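You operate a simulated robot arm through the tools that you are given. There is no shell and no other tool. Be economical: measure what you need, move in short steps, check, and stop when the job is done.

Carry out the task below with a simulated two-armed robot. There is one attempt and no reset: what you move stays moved.

TASK
Put the red card from the workbench on the black plate there. Put the job card with the smallest size on its label from the workbench on the crush tester table. Close the cloths drawer. Put the hose fitting from the check bench on top of the grey stop block there. Shut the upper drawer next to the cupboard. Shut the bench door farther from the drawers. Take the felt roll from the check bench and put it on the workbench. Pick up the blue brush with one hand, pass it to the other hand and put it on the packing bench. Open the bench door nearer the drawers. Do these in any order. Set down upright: red card, job card.

Only the result counts: the job must be done as asked and must still hold three seconds after the hand-in. Knocking over, shifting, dropping, spilling or breaking anything else fails it. Flat cloth is picked up by pressing the open fingertips on it (5 to 10 N) and closing them slowly along it; thin cloth reads only 2 to 8 mm in the jaws.

THE ROBOT
Two 7-joint arms with two-finger parallel grippers on one trunk, on a base that drives. Base frame: it is fixed to the floor where the robot stands at the start and does not move with it; the origin is under the middle of the robot, x ahead of it, y to its left, z up; the surface under the hand at the start is at about z = 850. Units: mm, degrees, N and s.
The left shoulder is at the start at [50, 187, 1060], the right one opposite. With the tool pointing down near the work surface each hand reaches from about 100 to 660 mm from the robot's upright axis, wherever it stands, measured 20 degrees to its own side. Places, roughly: bench door farther from the drawers [-2700, -2300, 500]; bench door nearer the drawers [-2300, -2100, 500]; black plate (12x8x1 cm) [500, 700, 900]; blue brush (13x5x10 cm) [100, -5600, 600]; cloths drawer [1000, -600, 500]; crush tester table (17x13 cm) [-2220, -1860, 880]; felt roll (24x6x6 cm) [-2500, -1600, 900]; hose fitting (3x3x8 cm) [-500, -1600, 900]; job card [500, 750, 750]; packing bench [-1500, -8100, 800]; red card [500, 0, 750]; stop block [-500, -1750, 1000]; upper drawer next to the cupboard [-1800, -2200, 700]; workbench [700, 0, 800]. Payload 3.43 kg a hand.
The TCP of each hand is the grasp point between the finger pads, 30 mm short of the fingertips. In the tool frame z runs along the fingers and y along their closing line. Largest opening 94 mm; finger width 28, thickness 10; the body of the gripper, 50 by 96 mm, starts 55 mm behind the TCP.
Orientation is told as [roll, pitch, yaw] about the base's x, y, z axes, in that order, counted from this pose: with the fingers straight down and closing along the base's y, the tool's x points along the base's -x, its y along +y and its z along -z.

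THE INTERFACE
- The arms move only by the tool drive_tool. It takes "left_steps", "right_steps" or both (then of equal length, played together; a hand with none holds still); each is a list of rows, each an object of numbers (a shift or turn left out is 0, a gripper value left out holds the last): "wx", "wy", "wz": the turn, a rotation vector about the base's x, y, z in units of 90 degrees (1.0 is 90 degrees); "x", "y", "z": the shift along the base's x, y, z in units of 250 mm (1.0 is 250 mm); "claw": the opening, from 0 (shut) to 1 (fully open). In form: [{"wx": .., "wy": .., "wz": .., "x": .., "y": .., "z": .., "claw": ..}, ...]. A call has 1 to 12 rows; each row is the pose to reach, as a shift and turn from the pose commanded when the call began. A call with a number of a shift or a turn outside -1 to 1 is refused whole. A row lasts 0.2 s, in which the tool goes at most 50 mm and 8.6 degrees; a call with a longer step from one row to the next is refused whole, and so is a gripper value outside its range. A pose out of reach is approached as far as the arm can. The call stops where the force on the tool passes 40 N (or 10 N more than at its start, if that is more) or the arm is blocked; 0.2 s more then pass. Each finger travels about 153 mm/s and halts on what it meets, pressing with about 38 N; the grip force reading is that of the motor and also rises with nothing between the fingers. The clock runs only during rows and for 0.2 s after the last one: add rows that repeat a pose to give the fingers time. The reply holds the time, the measured pose of the TCP, the force on the tool along the base axes, the opening and the grip force, in the units named above and with some noise, with the torque about the TCP (base axes, N m) and any sound that the robot's microphone picked up.
- Cameras (640 x 400 px; columns grow to the right, rows downward): "scene" is now at [136.5, 46.9, 1239.9]; the picture's right is [0.51, -0.86, 0.00], its down [-0.35, -0.21, -0.92] and it looks along [0.79, 0.47, -0.40] (base axes); focal length 233 px, centre (320, 200). "left" rides on the left gripper at [76, -14, -103] in its tool frame; the picture's right is [0.18, 0.98, 0.00], its down [-0.75, 0.14, -0.64] and it looks along [-0.63, 0.12, 0.77] (tool axes); focal length 243 px, centre (320, 200). "right" rides on the right gripper at [76, 14, -103] in its tool frame; the picture's right is [-0.18, 0.98, 0.00], its down [-0.75, -0.14, -0.64] and it looks along [-0.63, -0.12, 0.77] (tool axes); focal length 243 px, centre (320, 200). There is no depth. A picture from a camera that has moved, and an enlarged one, comes with that camera's place and axes in the base frame and with its lens.
- grab_frame(camera): a new picture of that camera. No time passes.
- move_column(by): slides the trunk up (or, below 0, down) by that many mm; the arms and the scene camera ride with it, the base frame stays. It gives what a move gives, with no picture.
- drive_base(legs): drives the robot by 1 to 6 legs, each [ahead, left, turn to the left] in mm, mm and degrees, along the robot's own axes; the way and the turn of a leg run together, so that a leg with both is an arc; at most 1500 mm and 180 degrees a leg. The arms and the cameras ride along, it lands a little off, and it stops where it bumps. It gives what a move gives.
- pan_tilt(pan, tilt): turns the head with the scene camera to pan (to the left, within 80 degrees either way) and tilt (down, from -29 to 69), counted from straight ahead of the robot. It gives what a move gives.
- zoom(camera, box): a new picture of the part [left, top, right, bottom] of that camera's present view, enlarged. No time passes.
- finish_job(): hands the job in; it is judged then, once.

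Work in short steps. Places have to be worked out from the pictures, the camera data and where the tool is seen: move nearer, look again, correct. Check each grasp and each placing, and mend what went wrong. You have 217 turns and 212 pictures in all, those below and enlarged ones among them. Open the grippers and draw the arms clear of the work before you hand the job in, unless the task says otherwise; then end with one line.

The tools are called after "Request:" as name(argument=value, ...) on one line, values as JSON. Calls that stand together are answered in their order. drive_tool: Moves the arms, as the interface text tells. Its arguments: {"type":"object","properties":{"left_steps":{"type":"array","items":{"type":"object","properties":{"wx":{"type":"number"},"wy":{"type":"number"},"wz":{"type":"number"},"x":{"type":"number"},"y":{"type":"number"},"z":{"type":"number"},"claw":{"type":"number"}}}},"right_steps":{"type":"array","items":{"type":"object","properties":{"wx":{"type":"number"},"wy":{"type":"number"},"wz":{"type":"number"},"x":{"type":"number"},"y":{"type":"number"},"z":{"type":"number"},"claw":{"type":"number"}}}}},"required":[]} The other tools are called the same way: move_column (by) slides the trunk up or down; drive_base (legs) drives the base; pan_tilt (pan, tilt) turns the head that bears the scene camera; grab_frame (camera) takes a picture; zoom (camera, box) takes an enlarged picture of a part of a camera's view; finish_job () hands the job in.

At the start:

```text
t: 0.0
left_tool_pos: [277.0, 422.6, 1112.6]
left_tool_rot: [0.1, 0.0, 0.1]
left_force: [0.2, -0.2, 0.3]
left_wrist_torque: [0.0, 0.0, 0.02]
left_grip_width: 94.1
left_grip_force: 0.0
right_tool_pos: [335.4, 61.4, 1152.3]
right_tool_rot: [0.0, 0.0, -0.1]
right_force: [0.2, -0.3, -0.4]
right_wrist_torque: [0.0, 0.01, -0.01]
right_grip_width: 94.0
right_grip_force: 0.0
trunk travel left (down, up): [-275.0, 157.0]
robot x, y, heading: [-0.3, -1.5, 0.1]
head pan, tilt: [30.8, 23.8]
```

scene: 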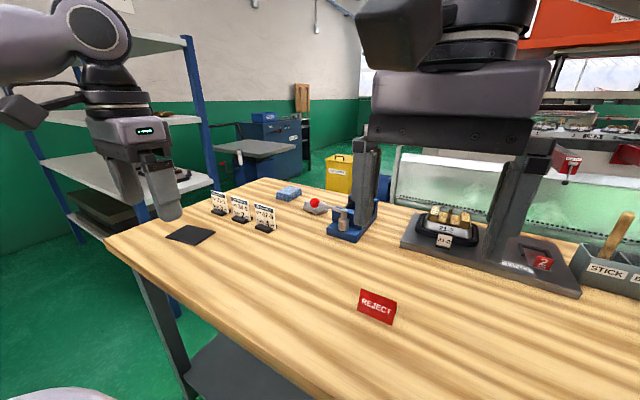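
right: 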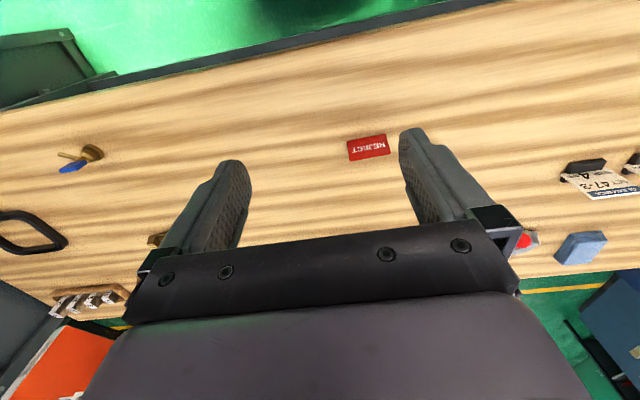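
left: 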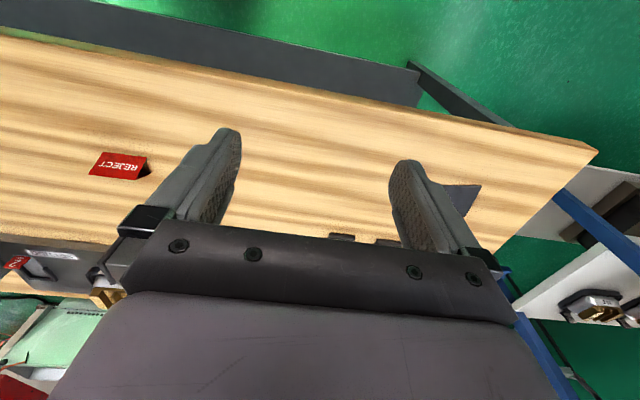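

I start by zooming in on the job cards and the red card to read labels and locate them.

Request:
zoom(camera="scene", box=[160, 170, 340, 280])

Request:
zoom(camera="scene", box=[320, 250, 480, 350])

```text
3.56 times, centred on (250, 225) of scene
camera zoom: at [136.5, 46.9, 1239.9], right [0.51, -0.86, 0.0], down [-0.35, -0.21, -0.92], along [0.79, 0.47, -0.4], focal length 828 px, centre (569, 111)
```

zoom: 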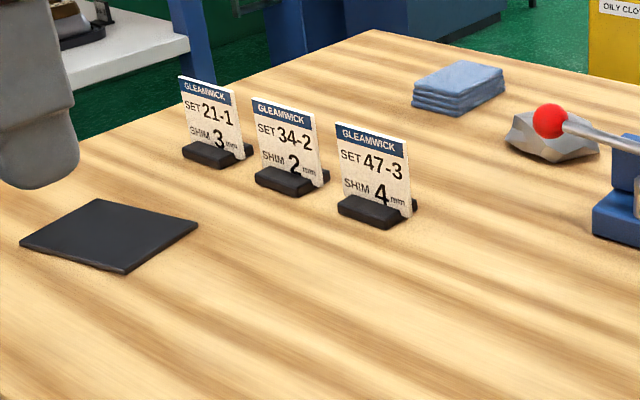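

```text
4.00 times, centred on (400, 300) of scene
camera zoom: at [136.5, 46.9, 1239.9], right [0.51, -0.86, 0.0], down [-0.35, -0.21, -0.92], along [0.79, 0.47, -0.4], focal length 932 px, centre (0, -200)
```

zoom: 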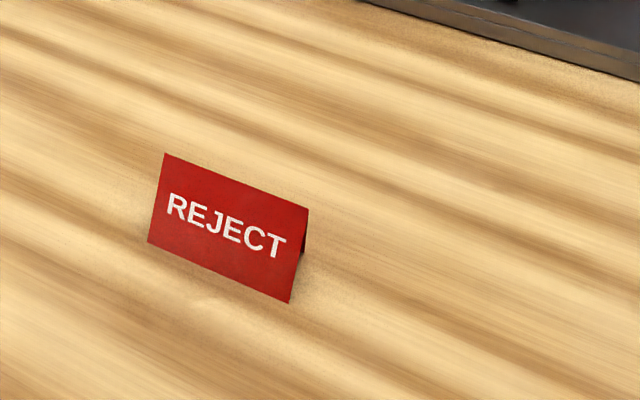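

The 2 mm card (SET 34-2, middle one) is at about (607, 637); the plate at about (461, 699); the red tent card at about (480, 121). I look around left and right before driving.

Request:
pan_tilt(pan=60, tilt=40)

Request:
grab_frame(camera="scene")

Request:
pan_tilt(pan=-50, tilt=25)

Request:
grab_frame(camera="scene")

```text
t: 0.9
left_tool_pos: [277.3, 421.9, 1112.9]
left_tool_rot: [0.1, -0.2, 0.0]
left_force: [-0.1, 0.7, -0.9]
left_wrist_torque: [0.0, 0.0, 0.0]
left_grip_width: 93.8
left_grip_force: 0.0
right_tool_pos: [335.3, 62.0, 1152.7]
right_tool_rot: [0.0, -0.1, 0.0]
right_force: [0.5, -0.1, -0.1]
right_wrist_torque: [0.01, 0.01, 0.03]
right_grip_width: 94.0
right_grip_force: 0.1
trunk travel left (down, up): [-275.0, 157.0]
robot x, y, heading: [-2.5, 1.7, -0.1]
head pan, tilt: [60.0, 40.0]
```

```text
206 pictures are left
camera scene: at [99.7, 73.2, 1214.7], right [0.87, -0.5, 0.0], down [-0.32, -0.56, -0.77], along [0.38, 0.66, -0.64], focal length 233 px, centre (320, 200)
```

scene: 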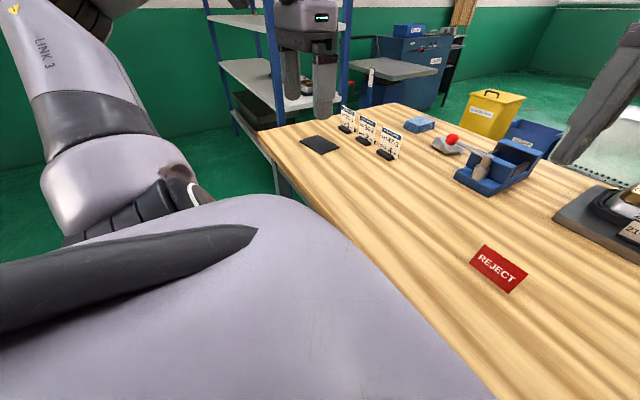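

```text
t: 2.8
left_tool_pos: [277.9, 422.0, 1112.0]
left_tool_rot: [0.0, -0.1, 0.0]
left_force: [0.2, -0.6, -1.0]
left_wrist_torque: [0.04, 0.02, -0.02]
left_grip_width: 94.0
left_grip_force: 0.0
right_tool_pos: [336.0, 62.9, 1152.1]
right_tool_rot: [0.1, 0.0, 0.0]
right_force: [-0.4, -0.3, -0.6]
right_wrist_torque: [0.0, -0.01, 0.03]
right_grip_width: 94.2
right_grip_force: 0.1
trunk travel left (down, up): [-275.0, 157.0]
robot x, y, heading: [1.0, -1.1, -0.1]
head pan, tilt: [-50.0, 25.0]
```

```text
205 pictures are left
camera scene: at [116.4, -70.9, 1238.0], right [-0.77, -0.64, 0.0], down [-0.27, 0.32, -0.91], along [0.58, -0.69, -0.42], focal length 233 px, centre (320, 200)
```

scene: 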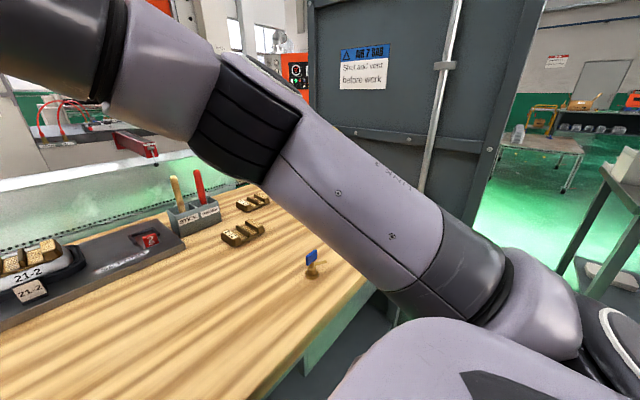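

I swing the right arm out to its side and bring the left hand above the red card, at z≈960.

Request:
drive_tool(left_steps=[{"x": 0.0, "y": -0.08}, {"x": 0.07, "y": -0.2}, {"x": 0.14, "y": -0.32}, {"x": 0.22, "y": -0.44}, {"x": 0.3, "y": -0.56, "z": -0.05}, {"x": 0.38, "y": -0.68, "z": -0.12}, {"x": 0.46, "y": -0.8, "z": -0.2}, {"x": 0.54, "y": -0.9, "z": -0.3}, {"x": 0.62, "y": -1.0, "z": -0.4}, {"x": 0.7, "y": -1.0, "z": -0.5}, {"x": 0.78, "y": -1.0, "z": -0.6}, {"x": 0.78, "y": -1.0, "z": -0.6}], right_steps=[{"y": -0.16}, {"y": -0.32}, {"y": -0.48}, {"y": -0.64}, {"y": -0.8}, {"y": -1.0}, {"y": -1.0}, {"y": -1.0}, {"y": -1.0}, {"y": -1.0}, {"y": -1.0}, {"y": -1.0}])

Request:
grab_frame(camera="left")

```text
t: 5.4
left_tool_pos: [472.6, 173.3, 962.4]
left_tool_rot: [0.0, 0.0, 0.1]
left_force: [0.0, 0.1, 0.0]
left_wrist_torque: [0.03, -0.02, 0.01]
left_grip_width: 93.9
left_grip_force: 0.1
right_tool_pos: [336.1, -187.6, 1152.8]
right_tool_rot: [0.0, 0.0, 0.0]
right_force: [0.7, -0.4, 0.6]
right_wrist_torque: [0.01, 0.0, -0.03]
right_grip_width: 94.3
right_grip_force: 0.0
trunk travel left (down, up): [-275.0, 157.0]
robot x, y, heading: [0.4, 0.0, -0.2]
head pan, tilt: [-50.0, 25.0]
```

```text
204 pictures are left
camera left: at [396.1, 160.2, 1065.0], right [-0.19, 0.98, 0.0], down [0.75, 0.14, 0.64], along [0.63, 0.12, -0.77], focal length 243 px, centre (320, 200)
```

left: 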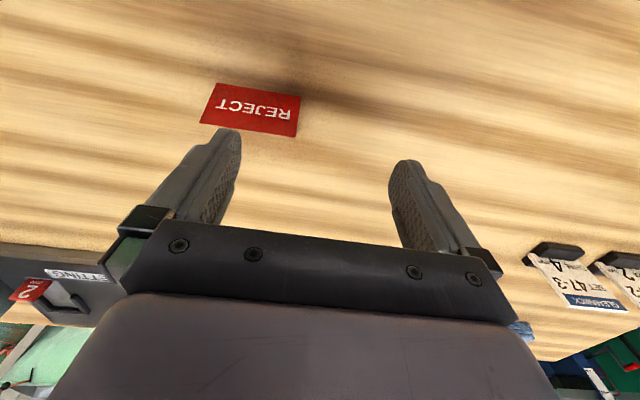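

The card spans y 87–158 with its ridge at x≈483. I move over it, then descend with fingertips just above the bench.

Request:
drive_tool(left_steps=[{"x": 0.02, "y": -0.1}, {"x": 0.038, "y": -0.203}, {"x": 0.038, "y": -0.203, "z": -0.1}, {"x": 0.038, "y": -0.203, "z": -0.2}, {"x": 0.038, "y": -0.203, "z": -0.26}, {"x": 0.038, "y": -0.203, "z": -0.3}, {"x": 0.038, "y": -0.203, "z": -0.3}])

Request:
grab_frame(camera="left")

```text
t: 7.0
left_tool_pos: [451.0, 166.3, 904.5]
left_tool_rot: [-0.1, -0.1, 0.0]
left_force: [0.1, 0.0, -0.3]
left_wrist_torque: [-0.02, -0.03, -0.01]
left_grip_width: 93.9
left_grip_force: 0.1
left hand out of reach, approached as far as the arm can: row 1, 2, 3, 4, 5, 6, 7
right_tool_pos: [336.3, -188.3, 1153.0]
right_tool_rot: [0.0, 0.0, 0.0]
right_force: [0.6, -0.5, -0.3]
right_wrist_torque: [0.01, 0.02, 0.0]
right_grip_width: 93.8
right_grip_force: 0.1
trunk travel left (down, up): [-275.0, 157.0]
robot x, y, heading: [1.5, 3.9, 0.1]
head pan, tilt: [-50.0, 25.0]
```

```text
203 pictures are left
camera left: at [374.7, 152.7, 1007.6], right [-0.18, 0.98, 0.0], down [0.75, 0.14, 0.64], along [0.63, 0.12, -0.77], focal length 243 px, centre (320, 200)
```

left: 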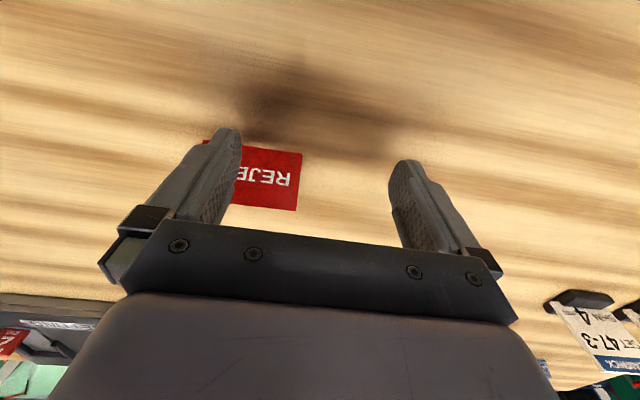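

The left arm can't reach that far across the body. I lift back up and drive the base to the right so the card is on the left arm's side.

Request:
drive_tool(left_steps=[{"z": 0.15}, {"z": 0.3}, {"z": 0.4, "y": 0.1}, {"z": 0.4, "y": 0.2}])

Request:
drive_base(legs=[[0, -170, 0]])

Request:
grab_frame(camera="left")

```text
t: 8.0
left_tool_pos: [452.3, 218.0, 1006.7]
left_tool_rot: [0.1, -0.1, 0.0]
left_force: [0.0, 0.1, 0.1]
left_wrist_torque: [0.03, -0.01, 0.0]
left_grip_width: 93.8
left_grip_force: 0.1
right_tool_pos: [335.7, -187.8, 1152.0]
right_tool_rot: [-0.1, 0.1, -0.1]
right_force: [-0.1, -0.7, 0.1]
right_wrist_torque: [0.0, -0.01, -0.01]
right_grip_width: 94.2
right_grip_force: 0.1
trunk travel left (down, up): [-275.0, 157.0]
robot x, y, heading: [-0.1, 1.4, -0.1]
head pan, tilt: [-50.0, 25.0]
```

```text
t: 10.1
left_tool_pos: [451.0, 47.3, 1004.9]
left_tool_rot: [0.0, -0.1, 0.0]
left_force: [-0.3, -1.1, 0.0]
left_wrist_torque: [0.0, -0.03, 0.0]
left_grip_width: 93.8
left_grip_force: 0.1
right_tool_pos: [335.7, -357.8, 1151.9]
right_tool_rot: [0.0, 0.0, -0.1]
right_force: [-0.4, 0.7, 0.4]
right_wrist_torque: [0.03, 0.0, 0.02]
right_grip_width: 94.0
right_grip_force: 0.1
trunk travel left (down, up): [-275.0, 157.0]
robot x, y, heading: [-0.2, -165.6, -0.1]
head pan, tilt: [-50.0, 25.0]
```

```text
202 pictures are left
camera left: at [375.0, 33.3, 1107.7], right [-0.18, 0.98, 0.0], down [0.75, 0.14, 0.64], along [0.63, 0.12, -0.77], focal length 243 px, centre (320, 200)
```

left: 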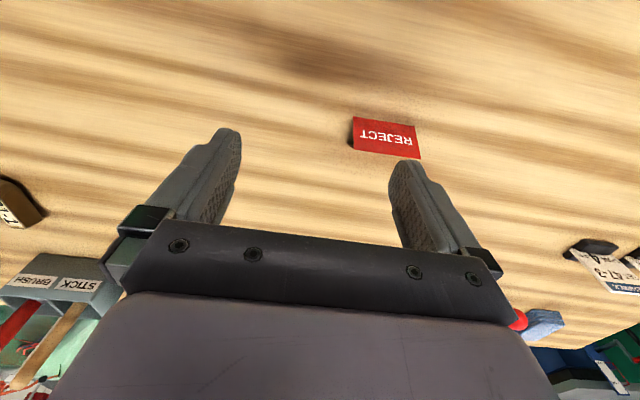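

The card estimate is confirmed (y 87–158, x≈483). I move above it and descend.

Request:
drive_tool(left_steps=[{"x": 0.06, "y": 0.15}, {"x": 0.124, "y": 0.301}, {"x": 0.124, "y": 0.301, "z": -0.15}, {"x": 0.124, "y": 0.301, "z": -0.3}, {"x": 0.124, "y": 0.301, "z": -0.4}, {"x": 0.124, "y": 0.301, "z": -0.472}, {"x": 0.124, "y": 0.301, "z": -0.472}])

Request:
grab_frame(camera="left")

```text
t: 11.7
left_tool_pos: [481.8, 123.2, 887.0]
left_tool_rot: [0.1, -0.2, 0.0]
left_force: [-0.8, 0.6, -0.5]
left_wrist_torque: [0.0, 0.02, 0.01]
left_grip_width: 94.2
left_grip_force: 0.0
right_tool_pos: [335.2, -356.9, 1152.6]
right_tool_rot: [0.0, 0.0, 0.0]
right_force: [-0.2, -0.6, 0.6]
right_wrist_torque: [-0.02, 0.05, 0.02]
right_grip_width: 93.9
right_grip_force: 0.2
trunk travel left (down, up): [-275.0, 157.0]
robot x, y, heading: [-2.2, -173.8, -0.2]
head pan, tilt: [-50.0, 25.0]
```

```text
201 pictures are left
camera left: at [406.2, 108.0, 989.7], right [-0.18, 0.98, 0.0], down [0.75, 0.14, 0.64], along [0.63, 0.12, -0.77], focal length 243 px, centre (320, 200)
```

left: 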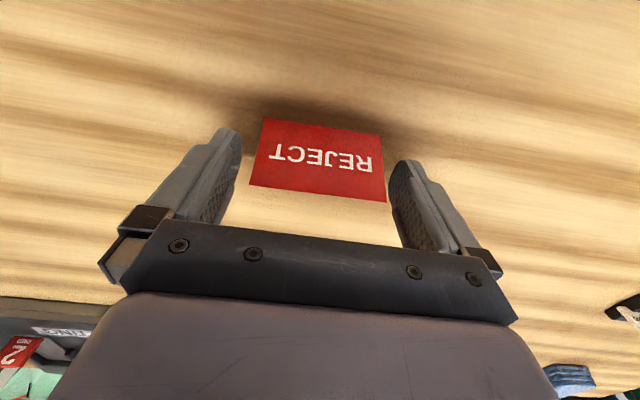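

The card sits between the fingers. I close gently.

Request:
drive_tool(left_steps=[{"claw": 0.85}, {"claw": 0.78}, {"claw": 0.72}, {"claw": 0.66}, {"claw": 0.66}])

Request:
grab_frame(camera="left")

```text
t: 12.9
left_tool_pos: [481.6, 123.8, 888.3]
left_tool_rot: [0.1, -0.1, 0.0]
left_force: [-0.4, -0.1, -0.4]
left_wrist_torque: [-0.01, -0.02, 0.0]
left_grip_width: 68.5
left_grip_force: 37.8
right_tool_pos: [333.7, -356.4, 1152.8]
right_tool_rot: [0.0, -0.1, 0.0]
right_force: [-0.3, -0.6, 0.2]
right_wrist_torque: [0.02, 0.0, -0.02]
right_grip_width: 93.9
right_grip_force: 0.1
trunk travel left (down, up): [-275.0, 157.0]
robot x, y, heading: [-2.6, -170.5, 0.1]
head pan, tilt: [-50.0, 25.0]
```

```text
200 pictures are left
camera left: at [406.3, 108.0, 990.1], right [-0.18, 0.98, 0.0], down [0.75, 0.14, 0.64], along [0.63, 0.12, -0.77], focal length 243 px, centre (320, 200)
```

left: 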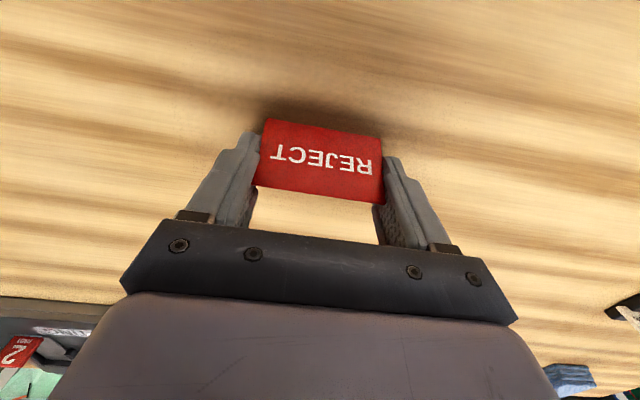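

Gripped at 68.5 mm. I lift it and drive left toward the plate.

Request:
drive_tool(left_steps=[{"z": 0.1}, {"z": 0.2}, {"z": 0.35}, {"z": 0.5}, {"z": 0.5}])

Request:
drive_base(legs=[[0, 560, 0]])

Request:
grab_frame(camera="left")

```text
t: 14.1
left_tool_pos: [482.7, 122.5, 1013.3]
left_tool_rot: [0.1, -0.1, -0.1]
left_force: [0.4, -0.7, 0.1]
left_wrist_torque: [0.01, 0.0, 0.01]
left_grip_width: 68.5
left_grip_force: 38.2
right_tool_pos: [335.7, -357.2, 1153.9]
right_tool_rot: [0.0, -0.1, 0.0]
right_force: [-0.1, 0.9, 0.1]
right_wrist_torque: [-0.01, -0.01, 0.04]
right_grip_width: 94.1
right_grip_force: 0.1
trunk travel left (down, up): [-275.0, 157.0]
robot x, y, heading: [1.5, -168.4, 0.2]
head pan, tilt: [-50.0, 25.0]
```

```text
t: 19.6
left_tool_pos: [484.0, 685.4, 1013.2]
left_tool_rot: [0.1, 0.0, 0.0]
left_force: [-0.2, -0.2, -0.5]
left_wrist_torque: [-0.04, -0.04, 0.01]
left_grip_width: 68.5
left_grip_force: 38.3
right_tool_pos: [335.6, 206.6, 1152.7]
right_tool_rot: [0.1, 0.0, -0.2]
right_force: [0.6, 0.6, 0.1]
right_wrist_torque: [0.0, 0.03, -0.01]
right_grip_width: 94.0
right_grip_force: 0.1
trunk travel left (down, up): [-275.0, 157.0]
robot x, y, heading: [-1.1, 392.6, -0.2]
head pan, tilt: [-50.0, 25.0]
```

```text
199 pictures are left
camera left: at [407.2, 671.8, 1115.1], right [-0.18, 0.98, 0.0], down [0.75, 0.14, 0.64], along [0.63, 0.12, -0.77], focal length 243 px, centre (320, 200)
```

left: 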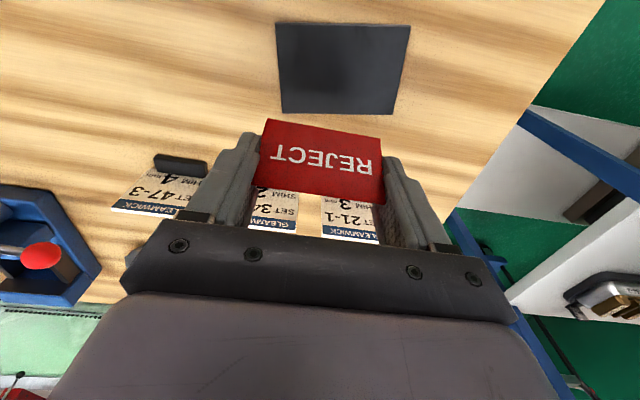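

Plate centre ≈ (459, 701), yaw ≈ +9°. I move over it, match the yaw and lower to just above contact.

Request:
drive_tool(left_steps=[{"x": -0.05, "y": 0.03, "wz": 0.05}, {"x": -0.1, "y": 0.064, "wz": 0.1}, {"x": -0.1, "y": 0.064, "wz": 0.1, "z": -0.15}, {"x": -0.1, "y": 0.064, "wz": 0.1, "z": -0.3}, {"x": -0.1, "y": 0.064, "wz": 0.1, "z": -0.4}, {"x": -0.1, "y": 0.064, "wz": 0.1, "z": -0.44}, {"x": -0.1, "y": 0.064, "wz": 0.1, "z": -0.44}])

Request:
grab_frame(camera="left")

```text
t: 21.2
left_tool_pos: [459.2, 702.9, 901.6]
left_tool_rot: [0.0, -0.1, 9.1]
left_force: [-0.4, 0.6, 0.3]
left_wrist_torque: [0.0, 0.0, 0.0]
left_grip_width: 68.7
left_grip_force: 37.9
right_tool_pos: [335.8, 206.0, 1152.0]
right_tool_rot: [0.0, 0.1, 0.0]
right_force: [-0.3, -0.1, 0.0]
right_wrist_torque: [-0.03, 0.02, 0.01]
right_grip_width: 94.1
right_grip_force: 0.0
trunk travel left (down, up): [-275.0, 157.0]
robot x, y, heading: [4.8, 396.7, -0.1]
head pan, tilt: [-50.0, 25.0]
```

```text
198 pictures are left
camera left: at [384.9, 675.6, 1005.0], right [-0.34, 0.94, 0.0], down [0.72, 0.26, 0.64], along [0.61, 0.22, -0.77], focal length 243 px, centre (320, 200)
```

left: 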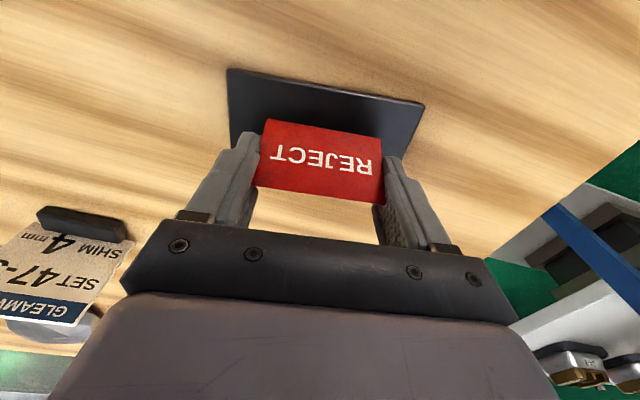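

It's well placed over the plate. I lower in 1–2 mm steps until contact.

Request:
drive_tool(left_steps=[{"z": -0.006}, {"z": -0.01}, {"z": -0.014}, {"z": -0.014}])

```text
t: 22.2
left_tool_pos: [458.8, 701.2, 899.3]
left_tool_rot: [0.1, -0.2, 9.0]
left_force: [0.2, 0.7, -0.4]
left_wrist_torque: [0.0, 0.0, -0.01]
left_grip_width: 68.9
left_grip_force: 38.5
right_tool_pos: [334.6, 206.2, 1152.8]
right_tool_rot: [0.0, 0.0, -0.1]
right_force: [-0.6, -0.3, -0.6]
right_wrist_torque: [0.02, 0.01, 0.01]
right_grip_width: 94.0
right_grip_force: 0.1
trunk travel left (down, up): [-275.0, 157.0]
robot x, y, heading: [0.3, 390.1, -0.0]
head pan, tilt: [-50.0, 25.0]
```

No contact yet; I go down a little further.

Request:
drive_tool(left_steps=[{"z": -0.004}, {"z": -0.008}, {"z": -0.012}, {"z": -0.012}])

```text
t: 23.2
left_tool_pos: [459.4, 702.0, 895.5]
left_tool_rot: [0.1, -0.1, 9.0]
left_force: [-0.2, 0.5, -0.7]
left_wrist_torque: [-0.02, 0.01, 0.04]
left_grip_width: 68.5
left_grip_force: 38.3
right_tool_pos: [336.0, 205.5, 1153.2]
right_tool_rot: [0.0, 0.0, -0.2]
right_force: [-0.2, 0.6, -0.7]
right_wrist_torque: [-0.04, 0.03, 0.04]
right_grip_width: 94.1
right_grip_force: 0.0
trunk travel left (down, up): [-275.0, 157.0]
robot x, y, heading: [-2.1, 393.4, -0.1]
head pan, tilt: [-50.0, 25.0]
```

Request:
drive_tool(left_steps=[{"z": -0.004}, {"z": -0.008}, {"z": -0.012}, {"z": -0.012}])

Request:
grab_frame(camera="left")

```text
t: 24.2
left_tool_pos: [458.0, 701.6, 893.2]
left_tool_rot: [0.2, -0.1, 8.9]
left_force: [0.6, 1.3, 2.8]
left_wrist_torque: [-0.03, 0.02, -0.01]
left_grip_width: 68.5
left_grip_force: 37.8
right_tool_pos: [336.3, 206.5, 1152.9]
right_tool_rot: [0.0, -0.1, -0.1]
right_force: [0.2, 0.0, 0.2]
right_wrist_torque: [0.02, -0.01, 0.0]
right_grip_width: 94.1
right_grip_force: 0.1
trunk travel left (down, up): [-275.0, 157.0]
robot x, y, heading: [0.6, 391.6, -0.3]
head pan, tilt: [-50.0, 25.0]
```

```text
197 pictures are left
camera left: at [385.5, 675.8, 995.9], right [-0.34, 0.94, 0.0], down [0.72, 0.26, 0.64], along [0.61, 0.22, -0.76], focal length 243 px, centre (320, 200)
```

left: 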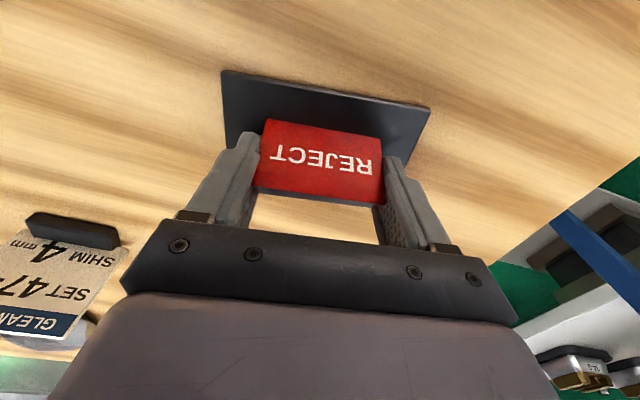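

Force 2.8 N shows contact at z≈893. I release and retreat upward.

Request:
drive_tool(left_steps=[{"claw": 0.8}, {"claw": 0.9}, {"claw": 1.0}, {"claw": 1.0}, {"claw": 1.0, "z": 0.1}, {"claw": 1.0, "z": 0.25}, {"claw": 1.0, "z": 0.45}, {"claw": 1.0, "z": 0.6}])

Request:
grab_frame(camera="left")

```text
t: 26.0
left_tool_pos: [456.8, 700.9, 1042.4]
left_tool_rot: [0.1, -0.1, 9.0]
left_force: [0.5, 0.3, 0.2]
left_wrist_torque: [0.01, 0.01, -0.02]
left_grip_width: 93.7
left_grip_force: 0.1
right_tool_pos: [335.2, 207.1, 1152.3]
right_tool_rot: [0.1, -0.1, 0.0]
right_force: [0.3, 0.5, -0.5]
right_wrist_torque: [-0.03, -0.02, 0.03]
right_grip_width: 94.0
right_grip_force: 0.0
trunk travel left (down, up): [-275.0, 157.0]
robot x, y, heading: [-2.0, 391.6, 0.1]
head pan, tilt: [-50.0, 25.0]
```

```text
196 pictures are left
camera left: at [384.4, 675.3, 1146.1], right [-0.33, 0.94, 0.0], down [0.72, 0.25, 0.64], along [0.61, 0.22, -0.77], focal length 243 px, centre (320, 200)
```

left: 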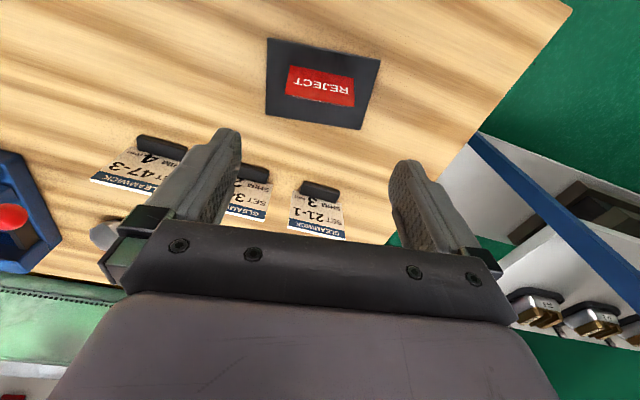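

Red card stands on the plate. Next the 2 mm card: it's near the edge of reach, so I nudge the base ahead 40 mm and move the hand near it, high up.

Request:
drive_base(legs=[[40, 0, 0]])

Request:
drive_tool(left_steps=[{"wz": -0.05, "y": -0.12}, {"wz": -0.1, "y": -0.25}, {"wz": -0.1, "y": -0.25, "x": 0.0}])

Request:
grab_frame(camera="left")

```text
t: 27.0
left_tool_pos: [484.4, 701.6, 1042.7]
left_tool_rot: [0.2, 0.0, 8.9]
left_force: [0.1, 1.0, -0.2]
left_wrist_torque: [0.0, 0.02, 0.01]
left_grip_width: 94.2
left_grip_force: 0.1
right_tool_pos: [362.7, 205.8, 1151.8]
right_tool_rot: [0.0, 0.2, -0.1]
right_force: [-0.5, -0.6, 0.5]
right_wrist_torque: [0.0, 0.06, -0.01]
right_grip_width: 94.0
right_grip_force: 0.1
trunk travel left (down, up): [-275.0, 157.0]
robot x, y, heading: [26.5, 399.7, 0.1]
head pan, tilt: [-50.0, 25.0]
stopped in leg 1: the robot was blocked; the commanded pose is now the measured one
```

```text
t: 27.8
left_tool_pos: [483.1, 637.3, 1043.6]
left_tool_rot: [0.1, 0.0, -0.2]
left_force: [0.4, -0.4, -0.9]
left_wrist_torque: [0.01, 0.01, -0.01]
left_grip_width: 94.0
left_grip_force: 0.0
right_tool_pos: [361.6, 206.7, 1151.0]
right_tool_rot: [0.0, 0.1, -0.1]
right_force: [0.8, 0.4, -0.6]
right_wrist_torque: [0.03, -0.01, 0.01]
right_grip_width: 94.4
right_grip_force: 0.2
trunk travel left (down, up): [-275.0, 157.0]
robot x, y, heading: [29.2, 396.3, -0.1]
head pan, tilt: [-50.0, 25.0]
```

```text
195 pictures are left
camera left: at [407.4, 624.2, 1145.5], right [-0.18, 0.98, 0.0], down [0.75, 0.14, 0.64], along [0.63, 0.12, -0.77], focal length 243 px, centre (320, 200)
```

left: 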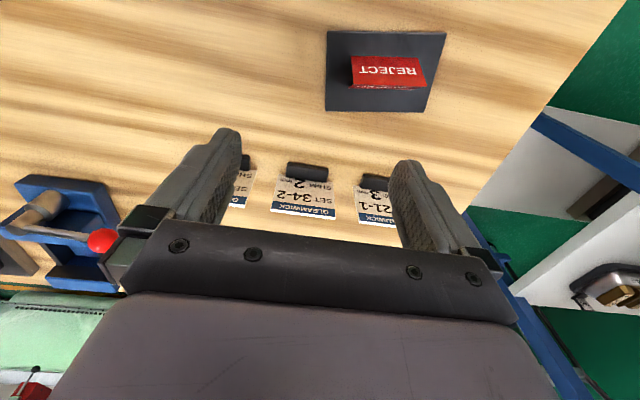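

The base met the bench at 27 mm; nothing appears shifted. I zoom on the target card.

Request:
zoom(camera="left", box=[220, 130, 420, 255])

```text
3.20 times, centred on (320, 192) of left
camera zoom: at [407.4, 624.2, 1145.5], right [-0.18, 0.98, 0.0], down [0.75, 0.14, 0.64], along [0.63, 0.12, -0.77], focal length 776 px, centre (320, 224)
```

zoom: 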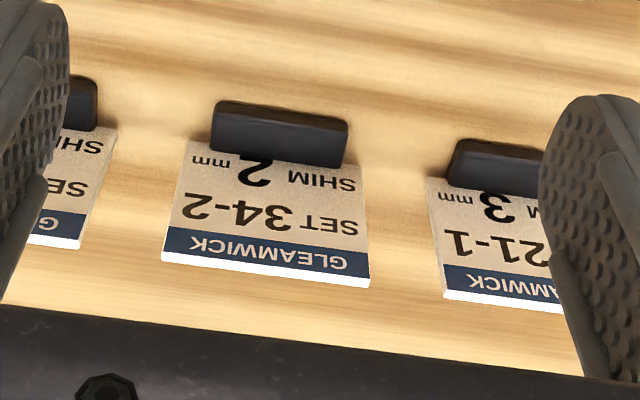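

The 2 mm card's panel is ~75 wide, thin, at x≈603, y≈640, top z≈936. I'll pinch the panel across its thickness, so I turn the left hand by 90°.

Request:
drive_tool(left_steps=[{"wz": 0.09}, {"wz": 0.18}, {"wz": 0.27}, {"wz": 0.36}, {"wz": 0.45}, {"wz": 0.54}, {"wz": 0.63}, {"wz": 0.72}, {"wz": 0.81}, {"wz": 0.9}, {"wz": 0.99}, {"wz": 1.0}])

Request:
drive_tool(left_steps=[{"x": 0.15}, {"x": 0.3}, {"x": 0.4}, {"x": 0.4}])

Request:
grab_frame(camera="left")

```text
t: 30.4
left_tool_pos: [483.9, 639.9, 1042.0]
left_tool_rot: [0.2, -0.1, 90.1]
left_force: [0.4, 0.6, 0.8]
left_wrist_torque: [0.03, -0.03, 0.0]
left_grip_width: 94.0
left_grip_force: 0.0
right_tool_pos: [362.9, 205.8, 1151.6]
right_tool_rot: [0.0, -0.1, -0.1]
right_force: [-0.8, 0.6, 0.1]
right_wrist_torque: [0.0, -0.02, -0.02]
right_grip_width: 93.9
right_grip_force: 0.1
trunk travel left (down, up): [-275.0, 157.0]
robot x, y, heading: [26.7, 393.9, -0.2]
head pan, tilt: [-50.0, 25.0]
```

```text
t: 31.4
left_tool_pos: [559.8, 652.9, 1036.1]
left_tool_rot: [0.1, 0.0, 90.0]
left_force: [0.1, -0.8, 0.4]
left_wrist_torque: [-0.03, -0.01, 0.02]
left_grip_width: 93.9
left_grip_force: 0.0
left hand out of reach, approached as far as the arm can: row 2, 3, 4
right_tool_pos: [362.6, 206.3, 1152.3]
right_tool_rot: [0.0, 0.0, -0.1]
right_force: [-0.6, 0.1, 0.2]
right_wrist_torque: [0.0, -0.02, -0.02]
right_grip_width: 93.7
right_grip_force: 0.1
trunk travel left (down, up): [-275.0, 157.0]
robot x, y, heading: [29.3, 398.7, -0.0]
head pan, tilt: [-50.0, 25.0]
```

```text
193 pictures are left
camera left: at [574.2, 576.9, 1139.3], right [-0.98, -0.18, 0.0], down [-0.14, 0.75, 0.64], along [-0.12, 0.63, -0.77], focal length 243 px, centre (320, 200)
```

left: 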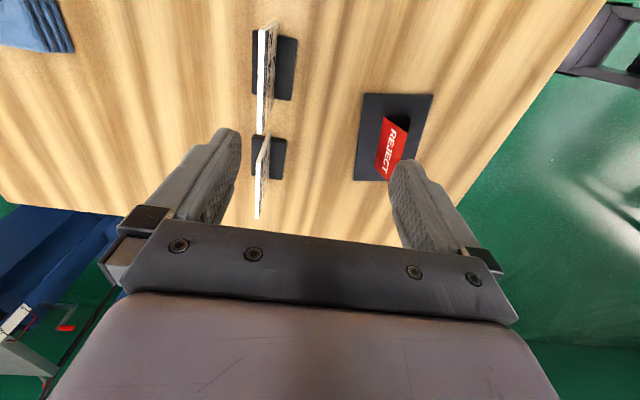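

Too far at that height; I raise the trunk 120 mm and reach again with a lower arm posture.

Request:
move_column(by=120)

Request:
drive_tool(left_steps=[{"z": -0.15}, {"z": -0.3}, {"z": -0.4}, {"z": -0.4}])

Request:
grab_frame(camera="left")

```text
t: 32.9
left_tool_pos: [558.9, 653.0, 1157.2]
left_tool_rot: [0.1, 0.0, 89.9]
left_force: [-0.5, 1.5, -0.2]
left_wrist_torque: [0.0, 0.01, 0.0]
left_grip_width: 94.0
left_grip_force: 0.1
right_tool_pos: [362.7, 206.0, 1271.7]
right_tool_rot: [0.0, 0.1, -0.1]
right_force: [0.4, 1.6, -0.2]
right_wrist_torque: [0.01, 0.05, 0.03]
right_grip_width: 93.9
right_grip_force: 0.1
trunk travel left (down, up): [-395.0, 37.0]
robot x, y, heading: [29.5, 396.2, -0.2]
head pan, tilt: [-50.0, 25.0]
```

```text
t: 33.9
left_tool_pos: [559.9, 652.0, 1057.8]
left_tool_rot: [0.1, 0.0, 90.0]
left_force: [0.4, -0.7, -0.7]
left_wrist_torque: [0.02, -0.03, 0.02]
left_grip_width: 94.0
left_grip_force: 0.0
right_tool_pos: [362.4, 206.2, 1270.9]
right_tool_rot: [0.0, 0.0, -0.1]
right_force: [0.4, -0.1, -0.1]
right_wrist_torque: [0.0, 0.02, -0.01]
right_grip_width: 93.9
right_grip_force: 0.1
trunk travel left (down, up): [-395.0, 37.0]
robot x, y, heading: [22.2, 391.6, -0.2]
head pan, tilt: [-50.0, 25.0]
```

```text
192 pictures are left
camera left: at [573.9, 576.1, 1159.0], right [-0.98, -0.18, 0.0], down [-0.14, 0.75, 0.64], along [-0.12, 0.63, -0.77], focal length 243 px, centre (320, 200)
```

left: 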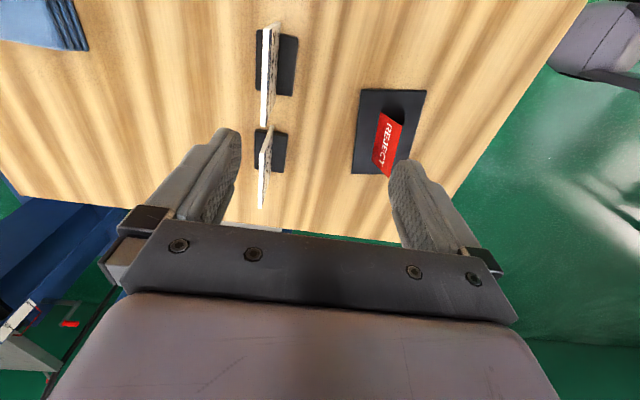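

The middle card's panel is at x≈606, y≈640. I move the open hand above it at a safe height.

Request:
drive_tool(left_steps=[{"x": 0.1, "y": -0.044, "z": -0.02}, {"x": 0.184, "y": -0.044, "z": -0.06}, {"x": 0.184, "y": -0.044, "z": -0.08}, {"x": 0.184, "y": -0.044, "z": -0.08}])

Request:
grab_frame(camera="left")

```text
t: 34.9
left_tool_pos: [569.6, 660.3, 1044.9]
left_tool_rot: [0.2, -0.1, 89.9]
left_force: [-0.2, 0.4, -0.5]
left_wrist_torque: [0.02, 0.04, 0.0]
left_grip_width: 93.9
left_grip_force: 0.1
left hand out of reach, approached as far as the arm can: row 1, 2, 3, 4
right_tool_pos: [361.6, 206.2, 1272.9]
right_tool_rot: [0.1, 0.1, 0.1]
right_force: [-0.2, 0.2, -0.1]
right_wrist_torque: [0.0, 0.01, 0.02]
right_grip_width: 94.0
right_grip_force: 0.2
trunk travel left (down, up): [-395.0, 37.0]
robot x, y, heading: [25.0, 394.3, -0.1]
head pan, tilt: [-50.0, 25.0]
```

```text
191 pictures are left
camera left: at [584.4, 583.7, 1146.5], right [-0.98, -0.18, 0.0], down [-0.14, 0.75, 0.64], along [-0.12, 0.63, -0.77], focal length 243 px, centre (320, 200)
```

left: 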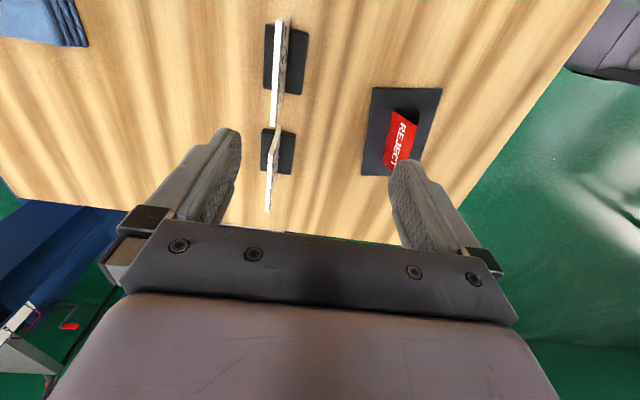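

Reach with this yaw is limited. I go back to yaw 0 and will instead grip the panel's two side edges (75 mm), which the gap between cards allows.

Request:
drive_tool(left_steps=[{"wz": -0.09}, {"wz": -0.18}, {"wz": -0.27}, {"wz": -0.36}, {"wz": -0.45}, {"wz": -0.54}, {"wz": -0.63}, {"wz": -0.72}, {"wz": -0.81}, {"wz": -0.9}, {"wz": -0.99}, {"wz": -1.0}])

Request:
grab_frame(camera="left")

```text
t: 37.5
left_tool_pos: [568.6, 659.0, 1044.6]
left_tool_rot: [0.1, 0.0, -0.2]
left_force: [0.2, -0.2, 0.1]
left_wrist_torque: [0.0, -0.04, 0.04]
left_grip_width: 94.0
left_grip_force: 0.0
right_tool_pos: [361.7, 206.2, 1271.6]
right_tool_rot: [0.0, 0.0, -0.1]
right_force: [0.1, 0.5, 1.1]
right_wrist_torque: [-0.02, 0.0, 0.02]
right_grip_width: 94.0
right_grip_force: 0.0
trunk travel left (down, up): [-395.0, 37.0]
robot x, y, heading: [24.8, 397.4, 0.1]
head pan, tilt: [-50.0, 25.0]
```

```text
190 pictures are left
camera left: at [493.2, 645.4, 1146.5], right [-0.18, 0.98, 0.0], down [0.75, 0.14, 0.64], along [0.63, 0.12, -0.77], focal length 243 px, centre (320, 200)
```

left: 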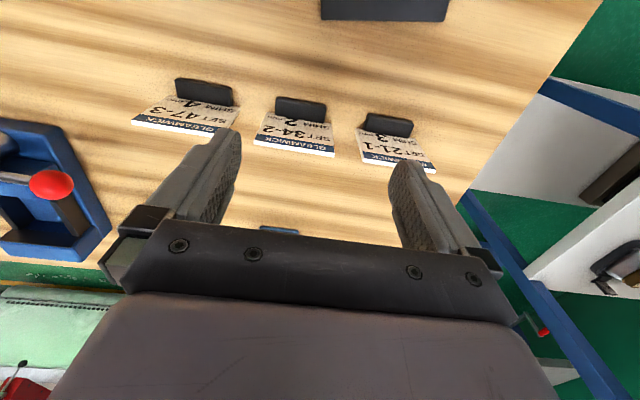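

Panel: x≈607, y centre 642 (603–681), top z≈930. I align above it first and check.

Request:
drive_tool(left_steps=[{"x": 0.08, "y": -0.068}, {"x": 0.154, "y": -0.068, "z": -0.05}, {"x": 0.154, "y": -0.068, "z": -0.15}, {"x": 0.154, "y": -0.068, "z": -0.2}, {"x": 0.154, "y": -0.068, "z": -0.2}])

Request:
grab_frame(camera="left")

```text
t: 38.7
left_tool_pos: [564.9, 664.9, 1009.1]
left_tool_rot: [0.1, -0.1, -0.1]
left_force: [0.1, -0.8, 0.5]
left_wrist_torque: [0.06, -0.01, 0.04]
left_grip_width: 93.8
left_grip_force: 0.0
left hand out of reach, approached as far as the arm can: row 1, 2, 3, 4, 5
right_tool_pos: [362.0, 206.7, 1272.0]
right_tool_rot: [0.1, -0.1, -0.1]
right_force: [0.5, 0.2, -0.5]
right_wrist_torque: [0.0, 0.0, 0.02]
right_grip_width: 93.9
right_grip_force: 0.0
trunk travel left (down, up): [-395.0, 37.0]
robot x, y, heading: [28.1, 392.2, 0.0]
head pan, tilt: [-50.0, 25.0]
```

```text
189 pictures are left
camera left: at [488.8, 650.7, 1111.4], right [-0.18, 0.98, 0.0], down [0.75, 0.14, 0.64], along [0.63, 0.12, -0.77], focal length 243 px, centre (320, 200)
```

left: 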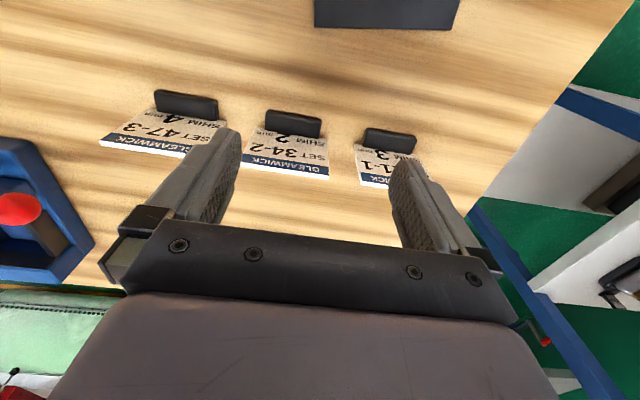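

The left shoulder is too far from the card. Turning the robot right brings that shoulder forward, so I retract the hand upward, back off slightly and turn −40°.

Request:
drive_tool(left_steps=[{"z": 0.15}, {"z": 0.3}, {"z": 0.4, "x": -0.1}, {"z": 0.45, "x": -0.25}, {"z": 0.45, "x": -0.45}, {"z": 0.45, "x": -0.6}])

Request:
drive_base(legs=[[-35, 0, 0], [0, 0, -40]])

Request:
grab_frame(camera="left")

```text
t: 40.1
left_tool_pos: [413.8, 665.4, 1120.6]
left_tool_rot: [0.1, 0.0, -0.1]
left_force: [-0.4, -0.1, 0.0]
left_wrist_torque: [0.04, -0.03, -0.03]
left_grip_width: 94.3
left_grip_force: 0.0
right_tool_pos: [362.2, 206.1, 1272.2]
right_tool_rot: [0.0, -0.1, -0.2]
right_force: [-1.2, 0.2, -0.1]
right_wrist_torque: [0.0, -0.02, 0.03]
right_grip_width: 94.0
right_grip_force: 0.0
trunk travel left (down, up): [-395.0, 37.0]
robot x, y, heading: [28.5, 390.7, -0.5]
head pan, tilt: [-50.0, 25.0]
```

```text
t: 42.9
left_tool_pos: [462.8, 354.1, 1121.2]
left_tool_rot: [0.1, 0.0, -39.9]
left_force: [-0.1, 0.8, -0.2]
left_wrist_torque: [0.0, -0.01, -0.03]
left_grip_width: 93.9
left_grip_force: 0.1
right_tool_pos: [127.6, 33.2, 1271.7]
right_tool_rot: [-0.1, 0.0, -40.1]
right_force: [0.3, 0.2, -0.1]
right_wrist_torque: [0.04, -0.01, 0.01]
right_grip_width: 94.0
right_grip_force: 0.0
trunk travel left (down, up): [-395.0, 37.0]
robot x, y, heading: [-8.5, 395.6, -40.2]
head pan, tilt: [-50.0, 25.0]
```

```text
188 pictures are left
camera left: at [395.4, 391.1, 1223.3], right [0.49, 0.87, 0.0], down [0.67, -0.38, 0.64], along [0.56, -0.31, -0.77], focal length 243 px, centre (320, 200)
```

left: 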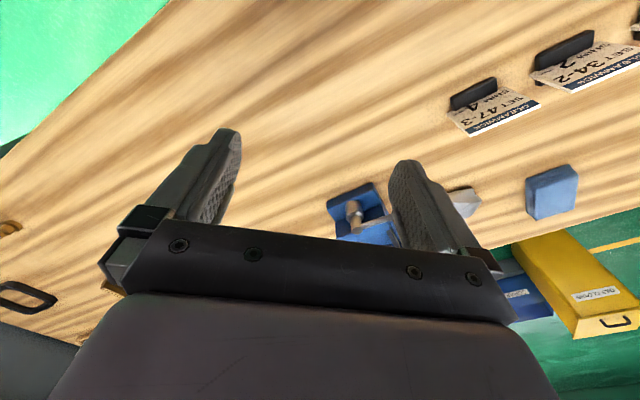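

I move the left hand toward the card while restoring yaw 0.

Request:
drive_tool(left_steps=[{"y": 0.12, "wz": 0.08}, {"y": 0.25, "wz": 0.16}, {"y": 0.38, "wz": 0.24, "x": 0.05}, {"y": 0.5, "wz": 0.32, "x": 0.1}, {"y": 0.63, "wz": 0.4, "x": 0.15}, {"y": 0.76, "wz": 0.444, "x": 0.2}, {"y": 0.88, "wz": 0.444, "x": 0.25}, {"y": 1.0, "wz": 0.444, "x": 0.3}, {"y": 1.0, "wz": 0.444, "x": 0.3}])

Request:
move_column(by=-70)

Request:
grab_frame(camera="left")

```text
t: 44.9
left_tool_pos: [540.0, 603.4, 1120.6]
left_tool_rot: [0.1, 0.0, 0.0]
left_force: [-1.0, -0.1, -0.2]
left_wrist_torque: [-0.02, -0.01, 0.02]
left_grip_width: 93.9
left_grip_force: 0.1
right_tool_pos: [127.4, 34.0, 1271.1]
right_tool_rot: [0.0, 0.1, -40.0]
right_force: [-0.2, 1.2, -0.1]
right_wrist_torque: [-0.02, 0.0, 0.01]
right_grip_width: 94.1
right_grip_force: 0.1
trunk travel left (down, up): [-395.0, 37.0]
robot x, y, heading: [-5.9, 392.9, -40.0]
head pan, tilt: [-50.0, 25.0]
```

```text
t: 45.9
left_tool_pos: [539.2, 601.8, 1050.9]
left_tool_rot: [0.1, 0.0, -0.1]
left_force: [0.2, 0.0, 0.5]
left_wrist_torque: [-0.02, 0.0, -0.02]
left_grip_width: 94.0
left_grip_force: 0.0
right_tool_pos: [128.1, 35.8, 1202.6]
right_tool_rot: [0.0, 0.0, -40.0]
right_force: [0.2, 0.2, -0.3]
right_wrist_torque: [0.03, 0.02, 0.01]
right_grip_width: 93.7
right_grip_force: 0.1
trunk travel left (down, up): [-325.0, 107.0]
robot x, y, heading: [-8.4, 394.6, -39.9]
head pan, tilt: [-50.0, 25.0]
```

```text
187 pictures are left
camera left: at [462.6, 587.8, 1154.0], right [-0.18, 0.98, 0.0], down [0.75, 0.14, 0.64], along [0.63, 0.12, -0.77], focal length 243 px, centre (320, 200)
```

left: 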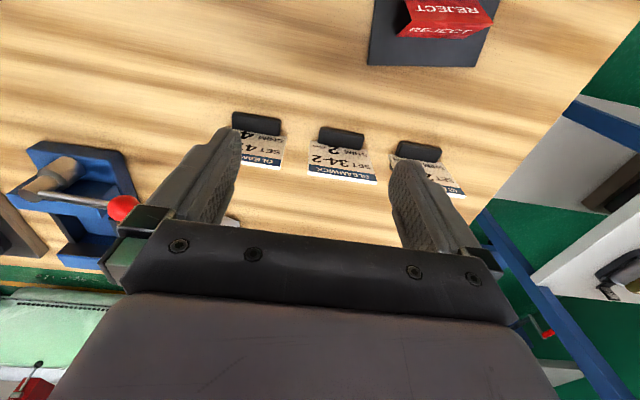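

Now align above the card at z≈990.

Request:
drive_tool(left_steps=[{"x": 0.14, "y": 0.08}, {"x": 0.272, "y": 0.16}, {"x": 0.272, "y": 0.16, "z": -0.12}, {"x": 0.272, "y": 0.16, "z": -0.24}, {"x": 0.272, "y": 0.16, "z": -0.24}])

Request:
grab_frame(camera="left")

```text
t: 47.1
left_tool_pos: [607.1, 641.8, 989.7]
left_tool_rot: [0.0, 0.0, 0.0]
left_force: [0.7, -0.3, -1.0]
left_wrist_torque: [-0.02, 0.01, -0.01]
left_grip_width: 93.8
left_grip_force: 0.1
right_tool_pos: [127.6, 34.8, 1202.1]
right_tool_rot: [-0.1, 0.0, -39.9]
right_force: [-0.2, -0.1, 0.2]
right_wrist_torque: [0.01, 0.01, 0.0]
right_grip_width: 93.7
right_grip_force: 0.0
trunk travel left (down, up): [-325.0, 107.0]
robot x, y, heading: [-7.2, 394.7, -39.9]
head pan, tilt: [-50.0, 25.0]
```

```text
186 pictures are left
camera left: at [530.5, 628.2, 1093.2], right [-0.18, 0.98, 0.0], down [0.75, 0.14, 0.64], along [0.63, 0.12, -0.77], focal length 243 px, centre (320, 200)
```

left: 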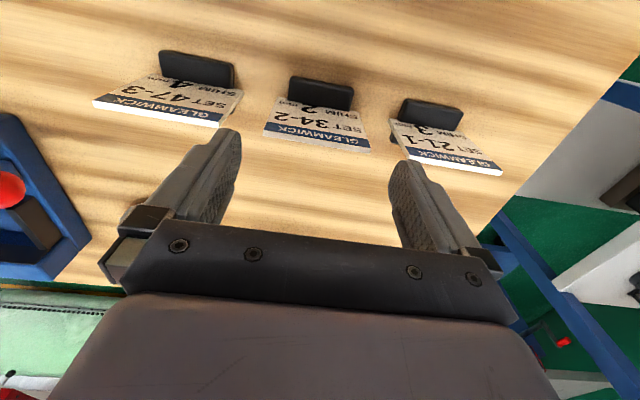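

Aligned (panel 603–681, centred). I descend to z≈893.

Request:
drive_tool(left_steps=[{"z": -0.1}, {"z": -0.2}, {"z": -0.3}, {"z": -0.387}, {"z": -0.387}])

Request:
grab_frame(camera="left")

```text
t: 48.3
left_tool_pos: [607.5, 642.1, 893.9]
left_tool_rot: [0.1, 0.0, -0.1]
left_force: [-0.7, -0.1, 0.4]
left_wrist_torque: [-0.01, -0.02, -0.02]
left_grip_width: 94.0
left_grip_force: 0.0
right_tool_pos: [127.6, 35.8, 1202.6]
right_tool_rot: [0.0, 0.0, -40.0]
right_force: [-0.1, 0.3, -0.1]
right_wrist_torque: [-0.04, 0.03, 0.01]
right_grip_width: 93.9
right_grip_force: 0.0
trunk travel left (down, up): [-325.0, 107.0]
robot x, y, heading: [-6.6, 397.4, -39.9]
head pan, tilt: [-50.0, 25.0]
```

```text
185 pictures are left
camera left: at [530.5, 627.2, 996.3], right [-0.18, 0.98, 0.0], down [0.75, 0.14, 0.64], along [0.63, 0.12, -0.77], focal length 243 px, centre (320, 200)
```

left: 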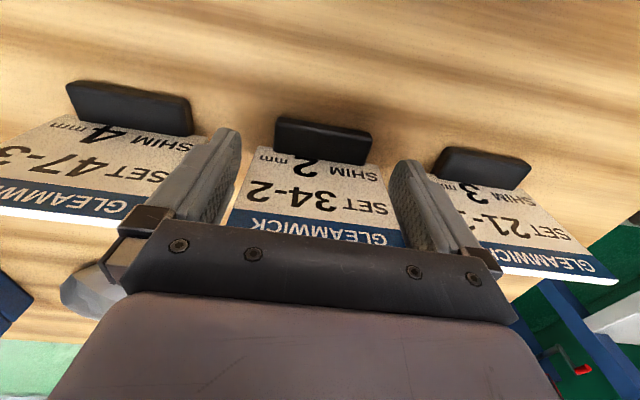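

The panel is between the fingers with clearance from neighbours. Close gently.

Request:
drive_tool(left_steps=[{"claw": 0.9}, {"claw": 0.82}, {"claw": 0.76}, {"claw": 0.7}, {"claw": 0.7}])

Request:
grab_frame(camera="left")

```text
t: 49.5
left_tool_pos: [606.8, 640.3, 894.3]
left_tool_rot: [0.1, 0.0, 0.0]
left_force: [-0.4, -0.4, 0.1]
left_wrist_torque: [-0.01, 0.0, 0.01]
left_grip_width: 79.5
left_grip_force: 37.9
right_tool_pos: [127.9, 35.3, 1202.1]
right_tool_rot: [0.0, 0.1, -39.9]
right_force: [0.2, 0.5, 0.2]
right_wrist_torque: [0.02, 0.02, 0.02]
right_grip_width: 94.1
right_grip_force: 0.0
trunk travel left (down, up): [-325.0, 107.0]
robot x, y, heading: [-5.9, 395.5, -40.0]
head pan, tilt: [-50.0, 25.0]
```

```text
184 pictures are left
camera left: at [530.6, 627.2, 996.6], right [-0.18, 0.98, 0.0], down [0.75, 0.14, 0.64], along [0.63, 0.12, -0.77], focal length 243 px, centre (320, 200)
```

left: 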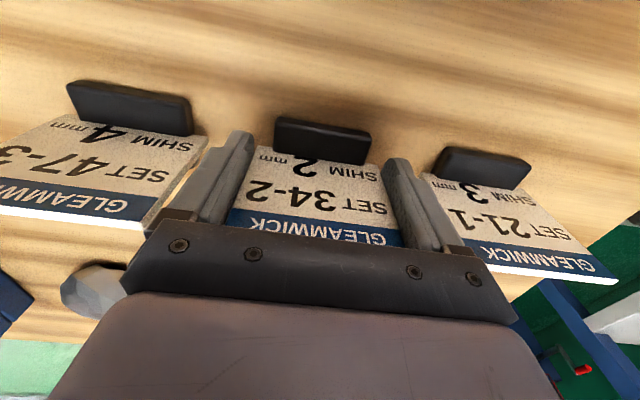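

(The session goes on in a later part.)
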